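You operate a simulated robot arm through the tools that you are given. There is no shell and no other tool. Be economical: measure what you need, move in short steps, check, and stop when the job is done.

Carry out the task below with a simulated robot arm. There is one attempt and no reset: what you move stays moved.

TASK
Turn the gauge knob to 10 mm.

It is judged by the outcome, as a careful person would: the job done as asked, and still so three seconds after it is handed in. It fails if anything else is knocked over, pushed out of place, dropped, spilled or broken.

THE ROBOT
A 7-joint arm with a two-finger parallel gripper, fixed in place. Base frame: the origin is at the foot of the arm, x ahead of it, y to its left, z up. Lengths are in mm, angles in degrees, forces in N, time in s.
Its first joint turns from -66.0 to 66.0 degrees. Payload 2.4 kg.
Tool frame: the origin (TCP) lies between the finger pads and is the grasp point; the fingertips stand 30 mm ahead of it; z points along the fingers, y is the line along which they close. The gripper opens to 94 mm. The fingers are 28 mm wide and 10 mm thick; the gripper's body (50 by 96 mm) begins 55 mm behind the TCP.
Orientation is told as [roll, pitch, yaw] about the base's x, y, z axes, in that order, counted from this pose: with the fingers straight down and closing along the base's y, the tool's x points along the base's -x, its y along +y and its z along -z.

THE INTERFACE
- The arm moves only by the tool arm_command. Its argument "steps" is a list of rows, each a list of 3 entries, a list of its own where there are three numbers: the shift along the base's x, y, z in units of 40 mm (1.0 is 40 mm), then the turn, a rotation vector about the base's x, y, z in units of 8 degrees (1.0 is 8 degrees), then the opening, from 0 (shut) to 1 (fully open). In form: [[[dx, dy, dz], [ax, ay, az], hand], ...]. A call has 1 to 10 rows; each row shifts and turns the commanded pose from where the row before left it. A call with a number of a shift or a turn outside -1 to 1 is refused whole. A row lasts 0.2 s, in which the tool goes at most 50 mm and 8.6 degrees; a call with a longer step from one row to the next is refused whole, and so is a gripper value outside its range. A pose out of reach is approached as far as the arm can. The call stops where the force on the tool passes 40 N (or 10 N more than at its start, if that is more) or the arm is blocked; 0.2 s more then pass. The fingers move at their own pace (about 153 mm/s each) and stop on an object; they squeeze with about 31 N. The grip force told is the motor's: it shows also when the fingers shut on nothing. Time passes only in rows, and 0.2 s behind the last, so rows that do not move let the fingers close. It gives the time, the measured TCP pose, the force on the tool (base axes), the opening and the grip force at its end, in the units of the frame above (readings bear some noise).
- Cameras (640 x 400 px; columns grow to the right, rows downward): "scene" is fixed at [35.2, 465.4, 1464.2]; the picture's right is [-0.81, -0.59, 0.00], its down [-0.22, 0.30, -0.93] and it looks along [0.55, -0.75, -0.37] (base axes); focal length 322 px, centre (320, 200). "wrist" rides on the gripper at [-37, 0, -58] in the tool frame; the picture's right is [0.00, -1.00, 0.00], its down [0.97, 0.00, -0.24] and it looks along [0.24, 0.00, 0.97] (tool axes); focal length 218 px, centre (320, 200).
- camera(camera): a new picture of that camera. No time passes.
- locate(camera, pixels): for up to 12 pixels [column, row] of the newest picture of that camera ("zoom" is the newest enlarged one), the place [x, y, z] in the base frame of the surface seen there, good to about 2 mm. No time passes.
- zoom(camera, box): a new picture of the part [left, top, right, bottom] of that camera's present view, enlarged. No time passes.
- job_done(): hands the job in; it is judged then, once.

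Work in short steps. Measure before you move; look again where a grasp or a placing could have gone wrong, and mend it. You have 60 turns and 30 pictures in all, the two below and enlarged ones among them. Open the gripper and draw the arm clear of the work before you hand the job in, unless the task says otherwise; then end with one line.

The tools are called as a command line: name --argument value ..., lists and objects as JSON in quotes. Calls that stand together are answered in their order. arm_command: Moves the arm, as the interface text tells. Its arguments: {"type":"object","properties":{"steps":{"type":"array","items":{"type":"array"}}},"required":["steps"]} The other tools are called the same way: camera (camera) takes a picture; locate (camera, pixels) gives the place of the surface under pixels of a picture; zoom (camera, box) takes an enlarged picture of a part of a camera's view; job_done () hands the job in.

At the start:

```text
t: 0.0
position: [321.4, 79.7, 1286.9]
tcp_rot: [0.0, 0.0, 0.0]
wrist_force: [0.5, -0.8, -0.5]
grip_width: 93.9
finger_force: 0.1
```

scene: 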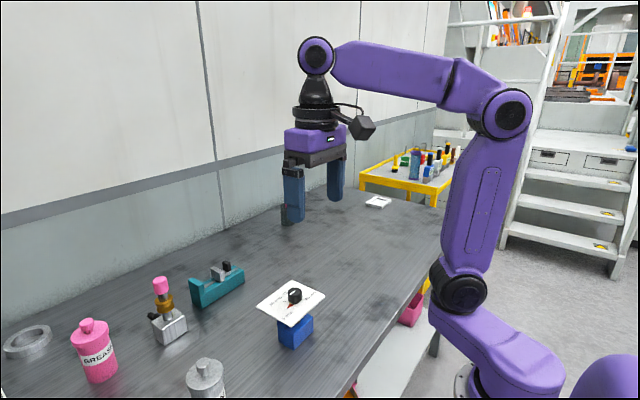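
wrist: 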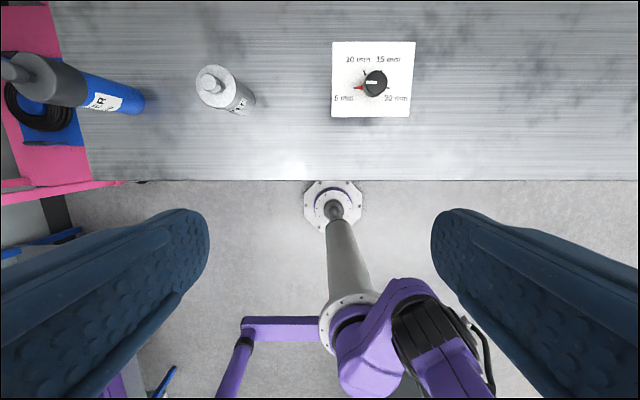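

The gauge plate with its knob is near wrist px (374,80) and scene px (293,298). I'll enlarge both views.

zoom --camera "wrist" --box '[320, 30, 430, 130]'

zoom --camera "scene" --box '[245, 265, 341, 355]'

```text
4.00 times, centred on (375, 80) of wrist
```

zoom: 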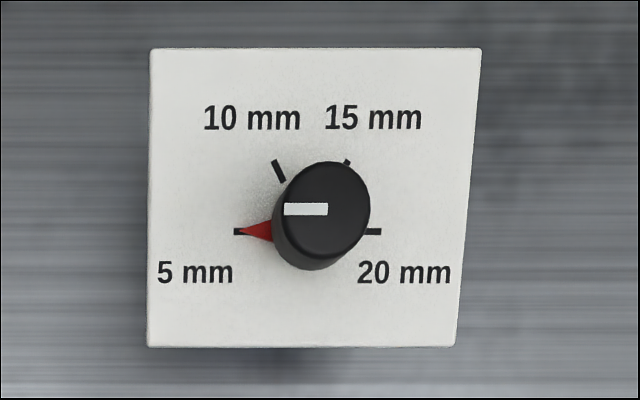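

```text
4.44 times, centred on (293, 310) of scene
```

zoom: 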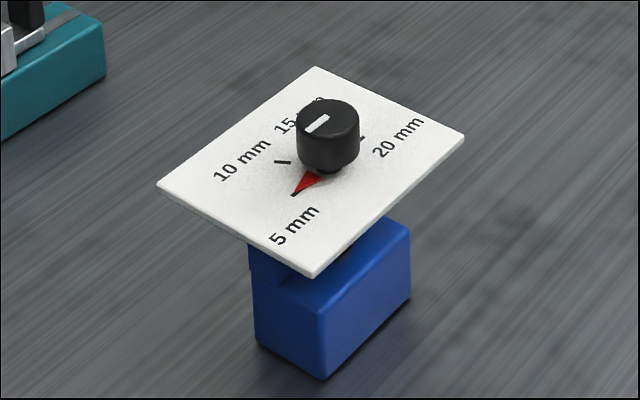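

The pointer is at 5 mm and the 10 mm tick is at upper left. I'll measure the plate corners, ticks and knob.

locate --camera "wrist" --pixels '[[354.5, 87.7], [364.5, 72.5], [388.8, 87.7], [382, 70.8], [376, 81], [334, 44], [413, 44], [407, 114], [334, 114], [370, 83], [377, 72], [385, 81]]'

locate --camera "zoom" --pixels '[[328, 112], [300, 112], [355, 112], [328, 100], [328, 130], [328, 160], [294, 194], [281, 161], [362, 137], [316, 72], [165, 185], [455, 140]]'

```text
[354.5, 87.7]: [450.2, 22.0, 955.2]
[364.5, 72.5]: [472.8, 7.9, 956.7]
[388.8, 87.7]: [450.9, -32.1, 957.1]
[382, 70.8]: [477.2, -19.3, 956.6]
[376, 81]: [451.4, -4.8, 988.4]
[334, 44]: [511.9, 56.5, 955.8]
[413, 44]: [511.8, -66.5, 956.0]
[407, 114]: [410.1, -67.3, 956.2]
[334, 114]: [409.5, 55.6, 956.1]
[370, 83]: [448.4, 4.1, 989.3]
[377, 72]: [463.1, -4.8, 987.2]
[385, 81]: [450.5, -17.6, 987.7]
```

```text
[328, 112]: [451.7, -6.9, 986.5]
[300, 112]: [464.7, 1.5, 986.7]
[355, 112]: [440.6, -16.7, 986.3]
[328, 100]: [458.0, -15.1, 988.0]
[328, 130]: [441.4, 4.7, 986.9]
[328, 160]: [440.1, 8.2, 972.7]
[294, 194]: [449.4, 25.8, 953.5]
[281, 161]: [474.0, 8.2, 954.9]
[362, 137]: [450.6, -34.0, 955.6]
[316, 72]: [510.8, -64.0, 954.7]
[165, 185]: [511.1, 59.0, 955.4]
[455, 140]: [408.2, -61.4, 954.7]
```

Plate top is at z≈956, knob top at z≈988, knob centre about (451,-6) with a radius of about 14. The 10 mm tick is 60° clockwise from the pointer. I'll move above the knob with yaw +30 so the turn ends at -30.

arm_command --steps '[[[0.463, -0.306, -0.846], [0, 0, 0.536], 0.7], [[0.463, -0.306, -0.846], [0, 0, 0.536], 0.7], [[0.463, -0.306, -0.846], [0, 0, 0.536], 0.7], [[0.463, -0.306, -0.846], [0, 0, 0.536], 0.7], [[0.463, -0.306, -0.846], [0, 0, 0.536], 0.7], [[0.463, -0.306, -0.846], [0, 0, 0.536], 0.7], [[0.463, -0.306, -0.846], [0, 0, 0.536], 0.7], [[0, 0, 0], [0, 0, 0], 0.7]]'

camera --camera "wrist"

```text
t: 1.8
position: [451.3, -6.5, 1049.7]
tcp_rot: [-0.1, 0.0, 30.1]
wrist_force: [0.9, -1.0, -0.7]
grip_width: 65.8
finger_force: 0.1
```

```text
25 pictures are left
```

wrist: 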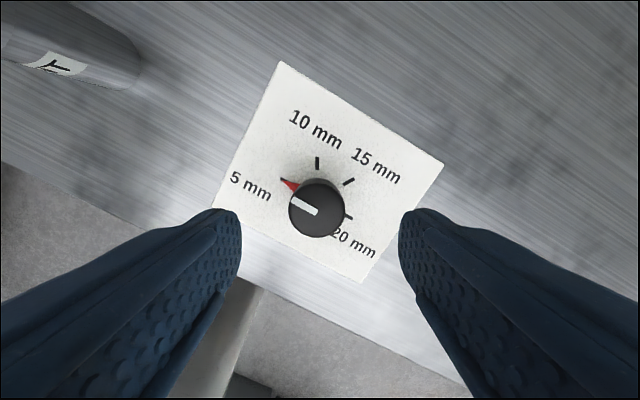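

The knob (centre about px 317,208) sits between the fingers. I'll check its centre from its top edges.

locate --camera "wrist" --pixels '[[291, 209], [342, 209], [317, 187], [317, 235], [317, 210], [283, 181], [317, 162], [349, 181], [346, 216]]'

```text
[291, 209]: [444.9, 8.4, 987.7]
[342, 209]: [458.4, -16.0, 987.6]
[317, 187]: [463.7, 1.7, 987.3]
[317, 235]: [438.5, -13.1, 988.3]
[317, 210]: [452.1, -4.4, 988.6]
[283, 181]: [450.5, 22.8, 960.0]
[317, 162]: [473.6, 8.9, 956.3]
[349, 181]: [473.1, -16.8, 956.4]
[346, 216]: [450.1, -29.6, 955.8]
```

Centre is about (451.3,-4.6). I'll nudge +1.7 mm in y and descend to TCP z≈997, which puts the tips at 967.

arm_command --steps '[[[0, 0.043, -0.44], [0, 0, 0], 0.6], [[0, 0, -0.44], [0, 0, 0], 0.6], [[0, 0, -0.44], [0, 0, 0], 0.6], [[0, 0, 0], [0, 0, 0], 0.6]]'

zoom --camera "scene" --box '[245, 245, 341, 335]'

```text
t: 2.8
position: [451.2, -3.6, 996.5]
tcp_rot: [0.0, 0.0, 29.9]
wrist_force: [-0.2, -0.2, -0.3]
grip_width: 56.6
finger_force: 0.0
```

```text
4.44 times, centred on (293, 290) of scene
```

zoom: 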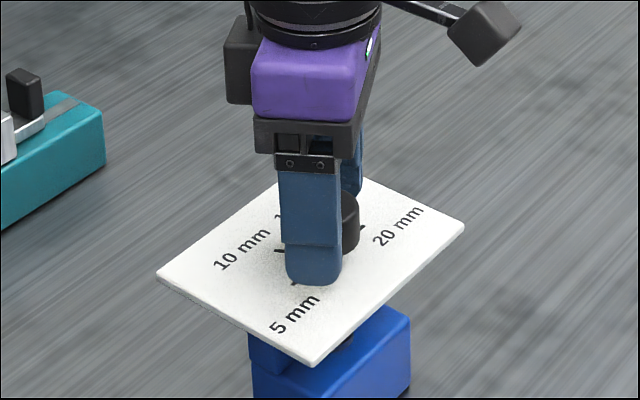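

Fingers straddle the knob, clear of the plate. I'll close the grip.

arm_command --steps '[[[0, 0, 0], [0, 0, 0], 0.4], [[0, 0, 0], [0, 0, 0], 0.2], [[0, 0, 0], [0, 0, 0], 0.0], [[0, 0, 0], [0, 0, 0], 0.0]]'

```text
t: 3.8
position: [451.9, -5.8, 997.0]
tcp_rot: [0.0, 0.0, 30.0]
wrist_force: [0.1, -0.6, -0.1]
grip_width: 32.8
finger_force: 31.3
```

Gripped at 32.8 mm with little side force. I'll turn -30° first and check.

arm_command --steps '[[[0, 0, 0], [0, 0, -0.75], 0], [[0, 0, 0], [0, 0, -0.75], 0], [[0, 0, 0], [0, 0, -0.75], 0], [[0, 0, 0], [0, 0, -0.75], 0], [[0, 0, 0], [0, 0, -0.75], 0], [[0, 0, 0], [0, 0, 0], 0]]'

camera --camera "wrist"

```text
t: 5.2
position: [450.7, -4.1, 997.6]
tcp_rot: [0.1, 0.0, -0.1]
wrist_force: [0.8, 0.3, 0.4]
grip_width: 33.0
finger_force: 30.8
```

```text
23 pictures are left
```

wrist: 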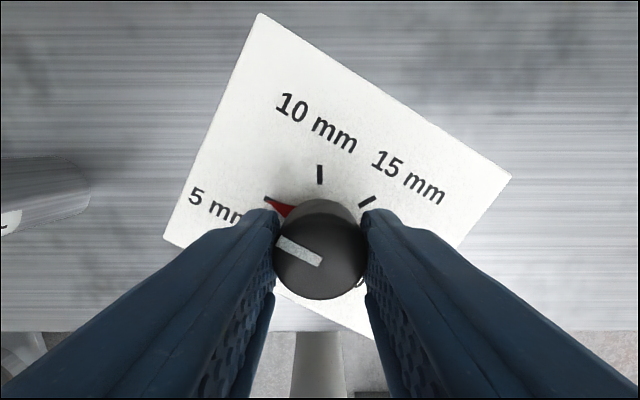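

The whole plate turned with the knob, which still points at 5 mm. I'll look at the base before going on.

zoom --camera "scene" --box '[225, 245, 361, 365]'

camera --camera "scene"

```text
3.33 times, centred on (293, 305) of scene
```

zoom: 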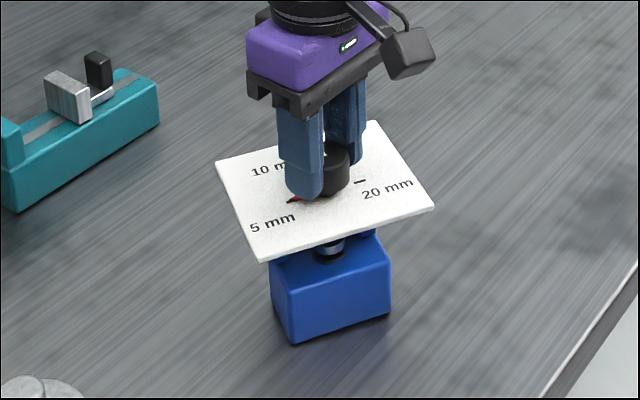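

```text
21 pictures are left
```

scene: 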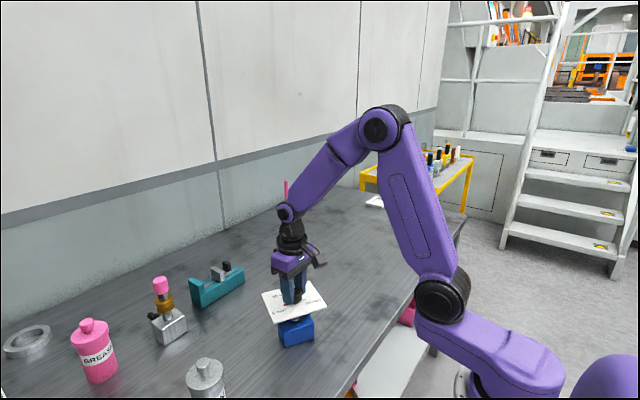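

The whole freestanding gauge, block included, rotated. I'll turn it back to its original heading, then look at the neck under the plate.

arm_command --steps '[[[0, 0, 0], [0, 0, 0.75], 0], [[0, 0, 0], [0, 0, 0.75], 0], [[0, 0, 0], [0, 0, 0.75], 0], [[0, 0, 0], [0, 0, 0.75], 0], [[0, 0, 0], [0, 0, 0.75], 0], [[0, 0, 0], [0, 0, 0], 0]]'

zoom --camera "scene" --box '[263, 290, 335, 355]'

camera --camera "wrist"

```text
t: 6.6
position: [450.9, -4.9, 998.3]
tcp_rot: [0.0, -0.1, 30.1]
wrist_force: [0.6, 0.7, -0.4]
grip_width: 32.7
finger_force: 31.4
```

```text
6.15 times, centred on (299, 322) of scene
```

zoom: 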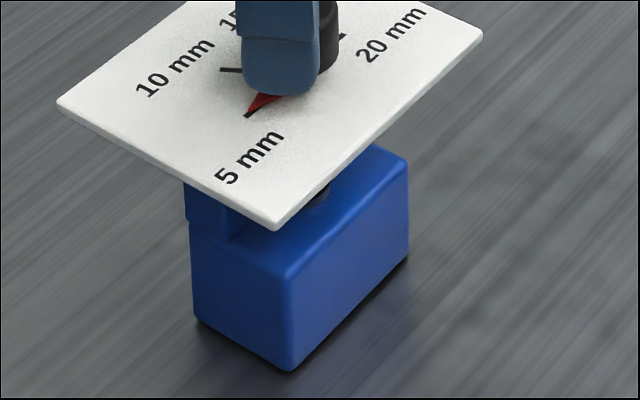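

```text
19 pictures are left
```

wrist: 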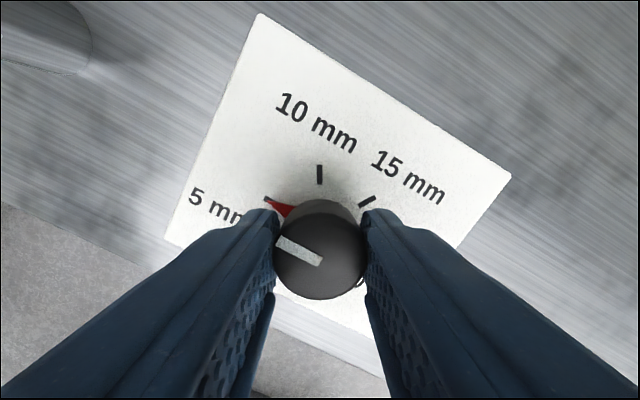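

It's back in place. Now I'll press down in small steps, to load the base and measure the arm's stiffness.

arm_command --steps '[[[0, 0, -0.05], [0, 0, 0], 0], [[0, 0, -0.05], [0, 0, 0], 0], [[0, 0, 0], [0, 0, 0], 0]]'

```text
t: 7.4
position: [452.0, -4.9, 994.4]
tcp_rot: [-0.2, -0.2, 30.0]
wrist_force: [-3.2, 1.5, 23.6]
grip_width: 32.5
finger_force: 31.6
```

Pressing gives 24 N upward. I'll add a little more and try a small -12° turn under load.

arm_command --steps '[[[0, 0, -0.03], [0, 0, 0], 0], [[0, 0, 0], [0, 0, -0.5], 0], [[0, 0, 0], [0, 0, -0.5], 0], [[0, 0, 0], [0, 0, -0.5], 0], [[0, 0, 0], [0, 0, 0], 0]]'

camera --camera "wrist"

```text
t: 8.6
position: [450.6, -5.0, 992.1]
tcp_rot: [-0.1, -0.2, 17.9]
wrist_force: [7.0, -3.7, 21.8]
grip_width: 32.4
finger_force: 31.2
```

```text
18 pictures are left
```

wrist: 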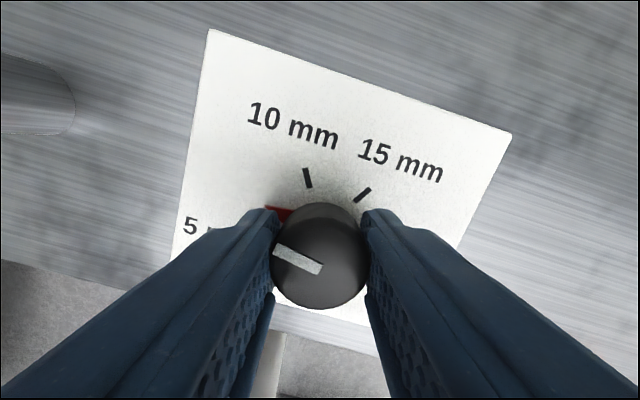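

It works: the plate stayed put while the knob turned about 12°. I'll go on another -24° under load.

arm_command --steps '[[[0, 0, 0], [0, 0, -0.5], 0], [[0, 0, 0], [0, 0, -0.5], 0], [[0, 0, 0], [0, 0, -0.5], 0], [[0, 0, 0], [0, 0, -0.5], 0], [[0, 0, 0], [0, 0, -0.5], 0], [[0, 0, 0], [0, 0, -0.5], 0], [[0, 0, 0], [0, 0, 0], 0]]'

camera --camera "wrist"

```text
t: 10.2
position: [449.2, -5.0, 991.8]
tcp_rot: [-0.1, 0.2, -6.1]
wrist_force: [-3.3, -7.1, 20.2]
grip_width: 32.8
finger_force: 31.2
```

```text
17 pictures are left
```

wrist: 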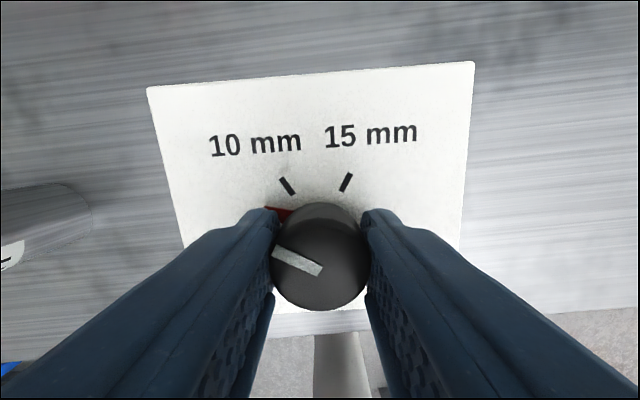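

The plate is still aligned with the table grain, and the pointer is about 36° along. I'll turn the remaining -24°.

arm_command --steps '[[[0, 0, 0], [0, 0, -0.5], 0], [[0, 0, 0], [0, 0, -0.5], 0], [[0, 0, 0], [0, 0, -0.5], 0], [[0, 0, 0], [0, 0, -0.5], 0], [[0, 0, 0], [0, 0, -0.5], 0], [[0, 0, 0], [0, 0, -0.5], 0], [[0, 0, 0], [0, 0, 0], 0]]'

zoom --camera "wrist" --box '[230, 130, 410, 300]'

```text
t: 11.8
position: [451.1, -3.8, 992.0]
tcp_rot: [0.0, 0.0, -30.2]
wrist_force: [0.1, 0.2, -0.3]
grip_width: 32.7
finger_force: 30.9
```

```text
2.35 times, centred on (320, 215) of wrist
```

zoom: 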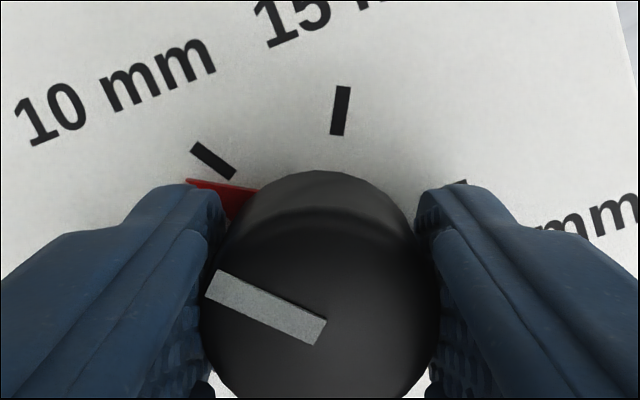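

The press force dropped to zero and the pointer is short of 10. I need the whole view to see what rotated.

camera --camera "wrist"

zoom --camera "scene" --box '[245, 265, 341, 355]'

```text
15 pictures are left
```

wrist: 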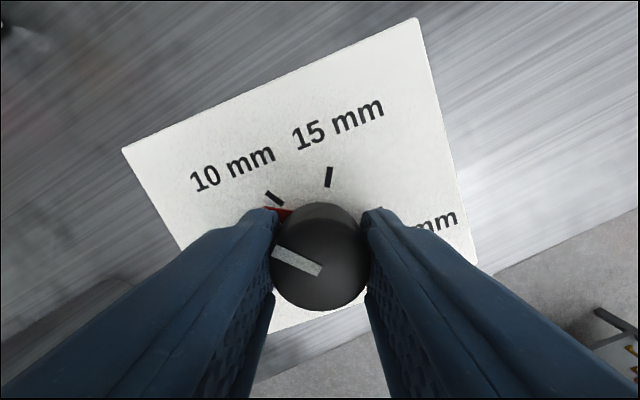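

```text
4.44 times, centred on (293, 310) of scene
```

zoom: 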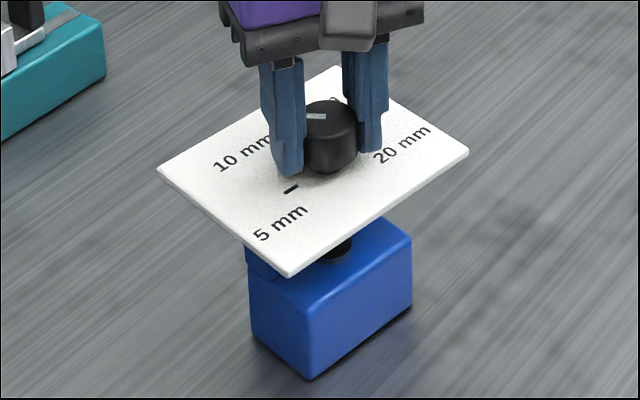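

The gauge itself slipped a few degrees at the end once the press load was gone. I'll measure the plate's heading.

locate --camera "wrist" --pixels '[[127, 152], [414, 22], [472, 260], [282, 206], [267, 192], [327, 186], [330, 168], [268, 207]]'

```text
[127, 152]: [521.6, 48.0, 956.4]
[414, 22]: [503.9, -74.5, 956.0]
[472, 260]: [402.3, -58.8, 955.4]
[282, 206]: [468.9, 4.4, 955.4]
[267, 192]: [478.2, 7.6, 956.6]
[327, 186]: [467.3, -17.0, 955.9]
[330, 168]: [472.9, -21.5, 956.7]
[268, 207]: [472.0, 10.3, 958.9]
```

The plate is turned -8.2° and the knob is about 52° along. I'll rotate back +8.2° unloaded to restore the gauge, then open, rise 5 mm and regrip so I can press again.

arm_command --steps '[[[0, 0, 0], [0, 0, 0.51], 0], [[0, 0, 0], [0, 0, 0.51], 0], [[0, 0, 0], [0, 0, 0], 0], [[0, 0, 0], [0, 0, 0], 0.5], [[0, 0, 0], [0, 0, 0], 0.5]]'

camera --camera "wrist"

```text
t: 13.0
position: [450.1, -3.2, 992.9]
tcp_rot: [0.1, 0.0, -21.8]
wrist_force: [-0.6, 0.7, 0.0]
grip_width: 47.2
finger_force: 0.1
```

```text
13 pictures are left
```

wrist: 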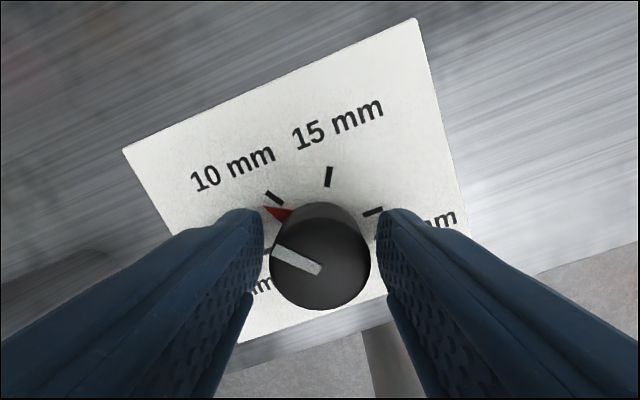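

The gauge is square with the grain again and the pointer is visible at px (266,208). I'll measure how much turn is left.

zoom --camera "wrist" --box '[240, 150, 400, 250]'

locate --camera "wrist" --pixels '[[127, 152], [414, 22], [266, 208], [282, 203], [267, 191], [327, 186], [330, 168], [382, 209], [365, 214], [288, 215]]'

```text
4.00 times, centred on (320, 200) of wrist
```

zoom: 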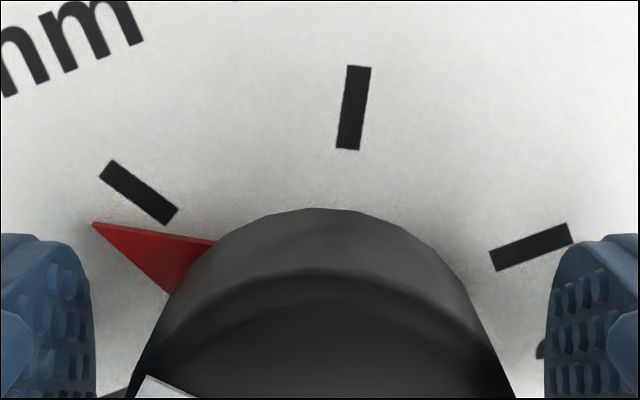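

```text
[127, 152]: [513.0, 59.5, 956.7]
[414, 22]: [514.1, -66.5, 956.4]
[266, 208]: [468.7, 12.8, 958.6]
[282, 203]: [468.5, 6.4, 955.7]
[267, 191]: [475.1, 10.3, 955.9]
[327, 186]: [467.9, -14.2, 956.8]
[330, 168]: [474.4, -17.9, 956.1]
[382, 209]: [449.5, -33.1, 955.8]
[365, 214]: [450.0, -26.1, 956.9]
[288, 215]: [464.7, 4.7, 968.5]
```

About 10° remains. I'll rise 5 mm, regrip and press down 4 mm, then check the force.

arm_command --steps '[[[0, 0, 0.14], [0, 0, 0], 0.5], [[0, 0, 0], [0, 0, 0], 0.5], [[0, 0, 0], [0, 0, 0], 0.2], [[0, 0, 0], [0, 0, 0], 0], [[0, 0, 0], [0, 0, 0], 0], [[0, 0, -0.05], [0, 0, 0], 0], [[0, 0, -0.05], [0, 0, 0], 0], [[0, 0, 0], [0, 0, 0], 0]]'

```text
t: 14.8
position: [450.8, -4.4, 994.1]
tcp_rot: [0.1, -0.2, -21.9]
wrist_force: [-2.4, 0.0, 23.3]
grip_width: 32.5
finger_force: 30.5
```

Loaded at 23 N. I'll add slight press and turn -10°, then unload upward.

arm_command --steps '[[[0, 0, -0.03], [0, 0, 0], 0], [[0, 0, 0], [0, 0, -0.42], 0], [[0, 0, 0], [0, 0, -0.42], 0], [[0, 0, 0], [0, 0, -0.42], 0], [[0, 0, 0], [0, 0, 0], 0]]'

camera --camera "wrist"

```text
t: 16.0
position: [450.9, -4.8, 993.0]
tcp_rot: [0.1, -0.1, -32.0]
wrist_force: [3.5, -0.6, 22.2]
grip_width: 32.5
finger_force: 31.0
```

```text
11 pictures are left
```

wrist: 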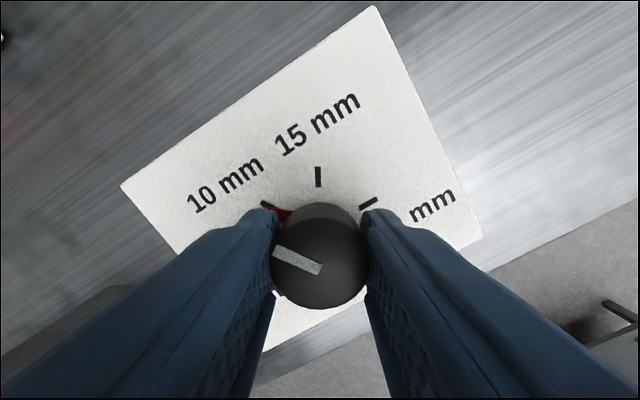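

The pointer looks aligned with 10 mm. I'll open and check.

arm_command --steps '[[[0, 0, 0], [0, 0, 0], 0.6], [[0, 0, 0], [0, 0, 0], 0.6], [[0, 0, 0.5], [0, 0, 0], 0.6], [[0, 0, 0.8], [0, 0, 0], 0.6], [[0, 0, 0.8], [0, 0, 0], 0.6], [[0, 0, 0], [0, 0, 0], 0.6]]'

zoom --camera "wrist" --box '[210, 60, 450, 280]'

zoom --camera "scene" --box '[245, 265, 341, 355]'

```text
t: 17.4
position: [449.5, -3.6, 1077.4]
tcp_rot: [0.0, 0.0, -31.9]
wrist_force: [0.4, -0.4, -0.3]
grip_width: 56.5
finger_force: 0.1
```

```text
1.82 times, centred on (330, 170) of wrist
```

zoom: 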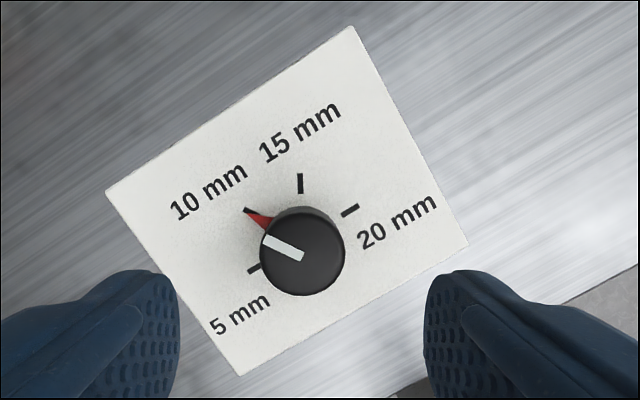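

```text
4.44 times, centred on (293, 310) of scene
```

zoom: 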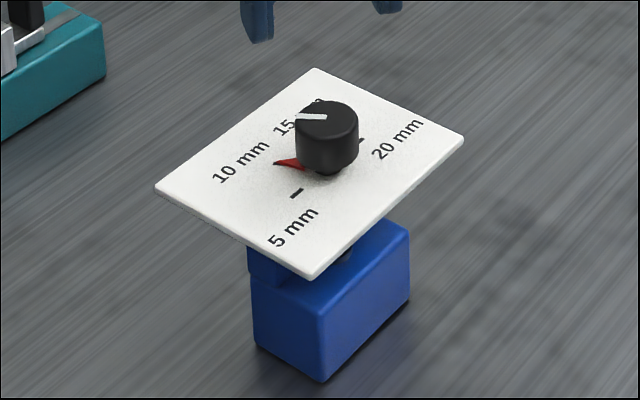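

The gauge matches its original place. I'll check closely how the pointer lines up with the tick.

zoom --camera "wrist" --box '[285, 150, 365, 210]'

zoom --camera "scene" --box '[280, 280, 328, 315]'

```text
6.67 times, centred on (325, 180) of wrist
```

zoom: 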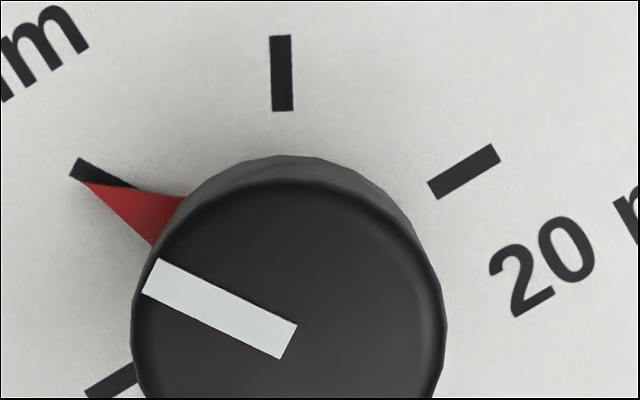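

```text
11.43 times, centred on (304, 298) of scene
```

zoom: 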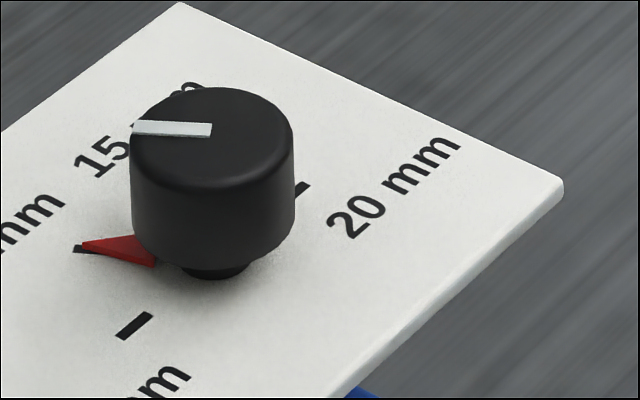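

Working it out geometrically, the pointer is about 2–2.5° short of the 10 mm tick. I'll go down again, regrip, press and turn a last -2.3°.

arm_command --steps '[[[0, 0, -0.66], [0, 0, 0], 0.6], [[0, 0, -0.66], [0, 0, 0], 0.6], [[0, 0, -0.66], [0, 0, 0], 0.6], [[0, 0, 0], [0, 0, 0], 0.5], [[0, 0, 0], [0, 0, 0], 0.2], [[0, 0, 0], [0, 0, 0], 0], [[0, 0, 0], [0, 0, 0], 0], [[0, 0, -0.05], [0, 0, 0], 0], [[0, 0, -0.06], [0, 0, 0], 0], [[0, 0, 0], [0, 0, 0], 0]]'

```text
t: 19.6
position: [451.3, -3.6, 993.8]
tcp_rot: [0.1, -0.2, -31.9]
wrist_force: [-4.5, -1.4, 22.7]
grip_width: 32.9
finger_force: 31.0
```

Loaded at 23 N. I'll turn -2.3°, open and rise.

arm_command --steps '[[[0, 0, 0], [0, 0, -0.15], 0], [[0, 0, 0], [0, 0, -0.14], 0], [[0, 0, 0], [0, 0, 0], 0], [[0, 0, 0], [0, 0, 0], 0.6], [[0, 0, 0], [0, 0, 0], 0.6], [[0, 0, 0.5], [0, 0, 0], 0.6], [[0, 0, 0.8], [0, 0, 0], 0.6], [[0, 0, 0.8], [0, 0, 0], 0.6], [[0, 0, 0], [0, 0, 0], 0.6]]'

zoom --camera "wrist" --box '[285, 150, 365, 210]'

zoom --camera "scene" --box '[245, 265, 341, 355]'

```text
t: 21.6
position: [451.7, -2.7, 1078.0]
tcp_rot: [0.0, 0.0, -34.1]
wrist_force: [0.6, 0.1, 0.0]
grip_width: 56.5
finger_force: 0.0
```

```text
6.67 times, centred on (325, 180) of wrist
```

zoom: 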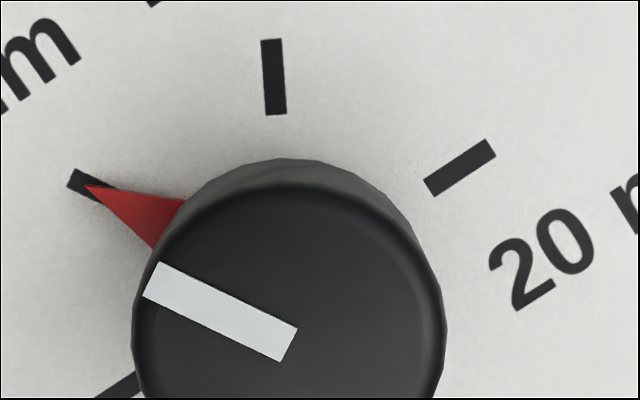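

```text
4.44 times, centred on (293, 310) of scene
```

zoom: 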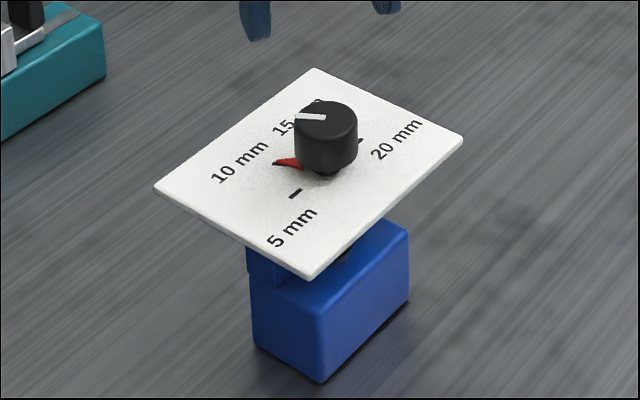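

The pointer tip now lies on the 10 mm tick and the gauge stands where it was. I'll draw the arm clear.

arm_command --steps '[[[0, 0, 0.9], [0, 0, 0], 0.8], [[0, 0, 0.9], [0, 0, 0], 1], [[-0.3, 0.3, 0.9], [0, 0, 0], 1], [[-0.5, 0.5, 0.8], [0, 0, 0], 1], [[-0.5, 0.5, 0.5], [0, 0, 0], 1], [[0, 0, 0], [0, 0, 0], 1]]'

camera --camera "scene"

```text
t: 23.0
position: [397.4, 47.5, 1237.2]
tcp_rot: [0.0, 0.0, -34.2]
wrist_force: [0.0, 0.8, -1.0]
grip_width: 94.5
finger_force: 0.0
```

```text
4 pictures are left
```

scene: 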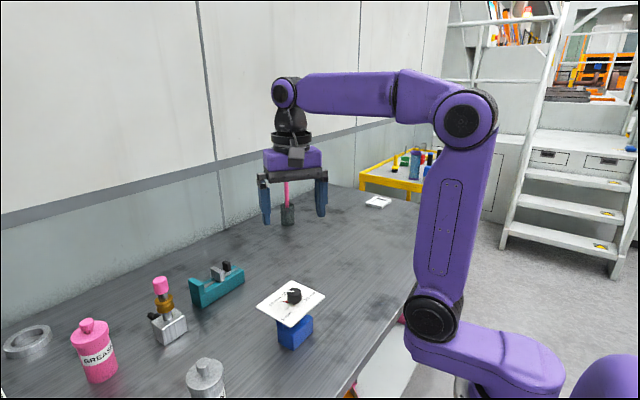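

The arm is clear, the gripper is open and everything else is in place, so I'll hand the job in.

job_done

```text
The job is handed in.
```

The gauge knob now points at 10 mm, to within about 1° by the pictures. The freestanding gauge turned with the knob twice along the way, but I turned it back and it stands where it started.
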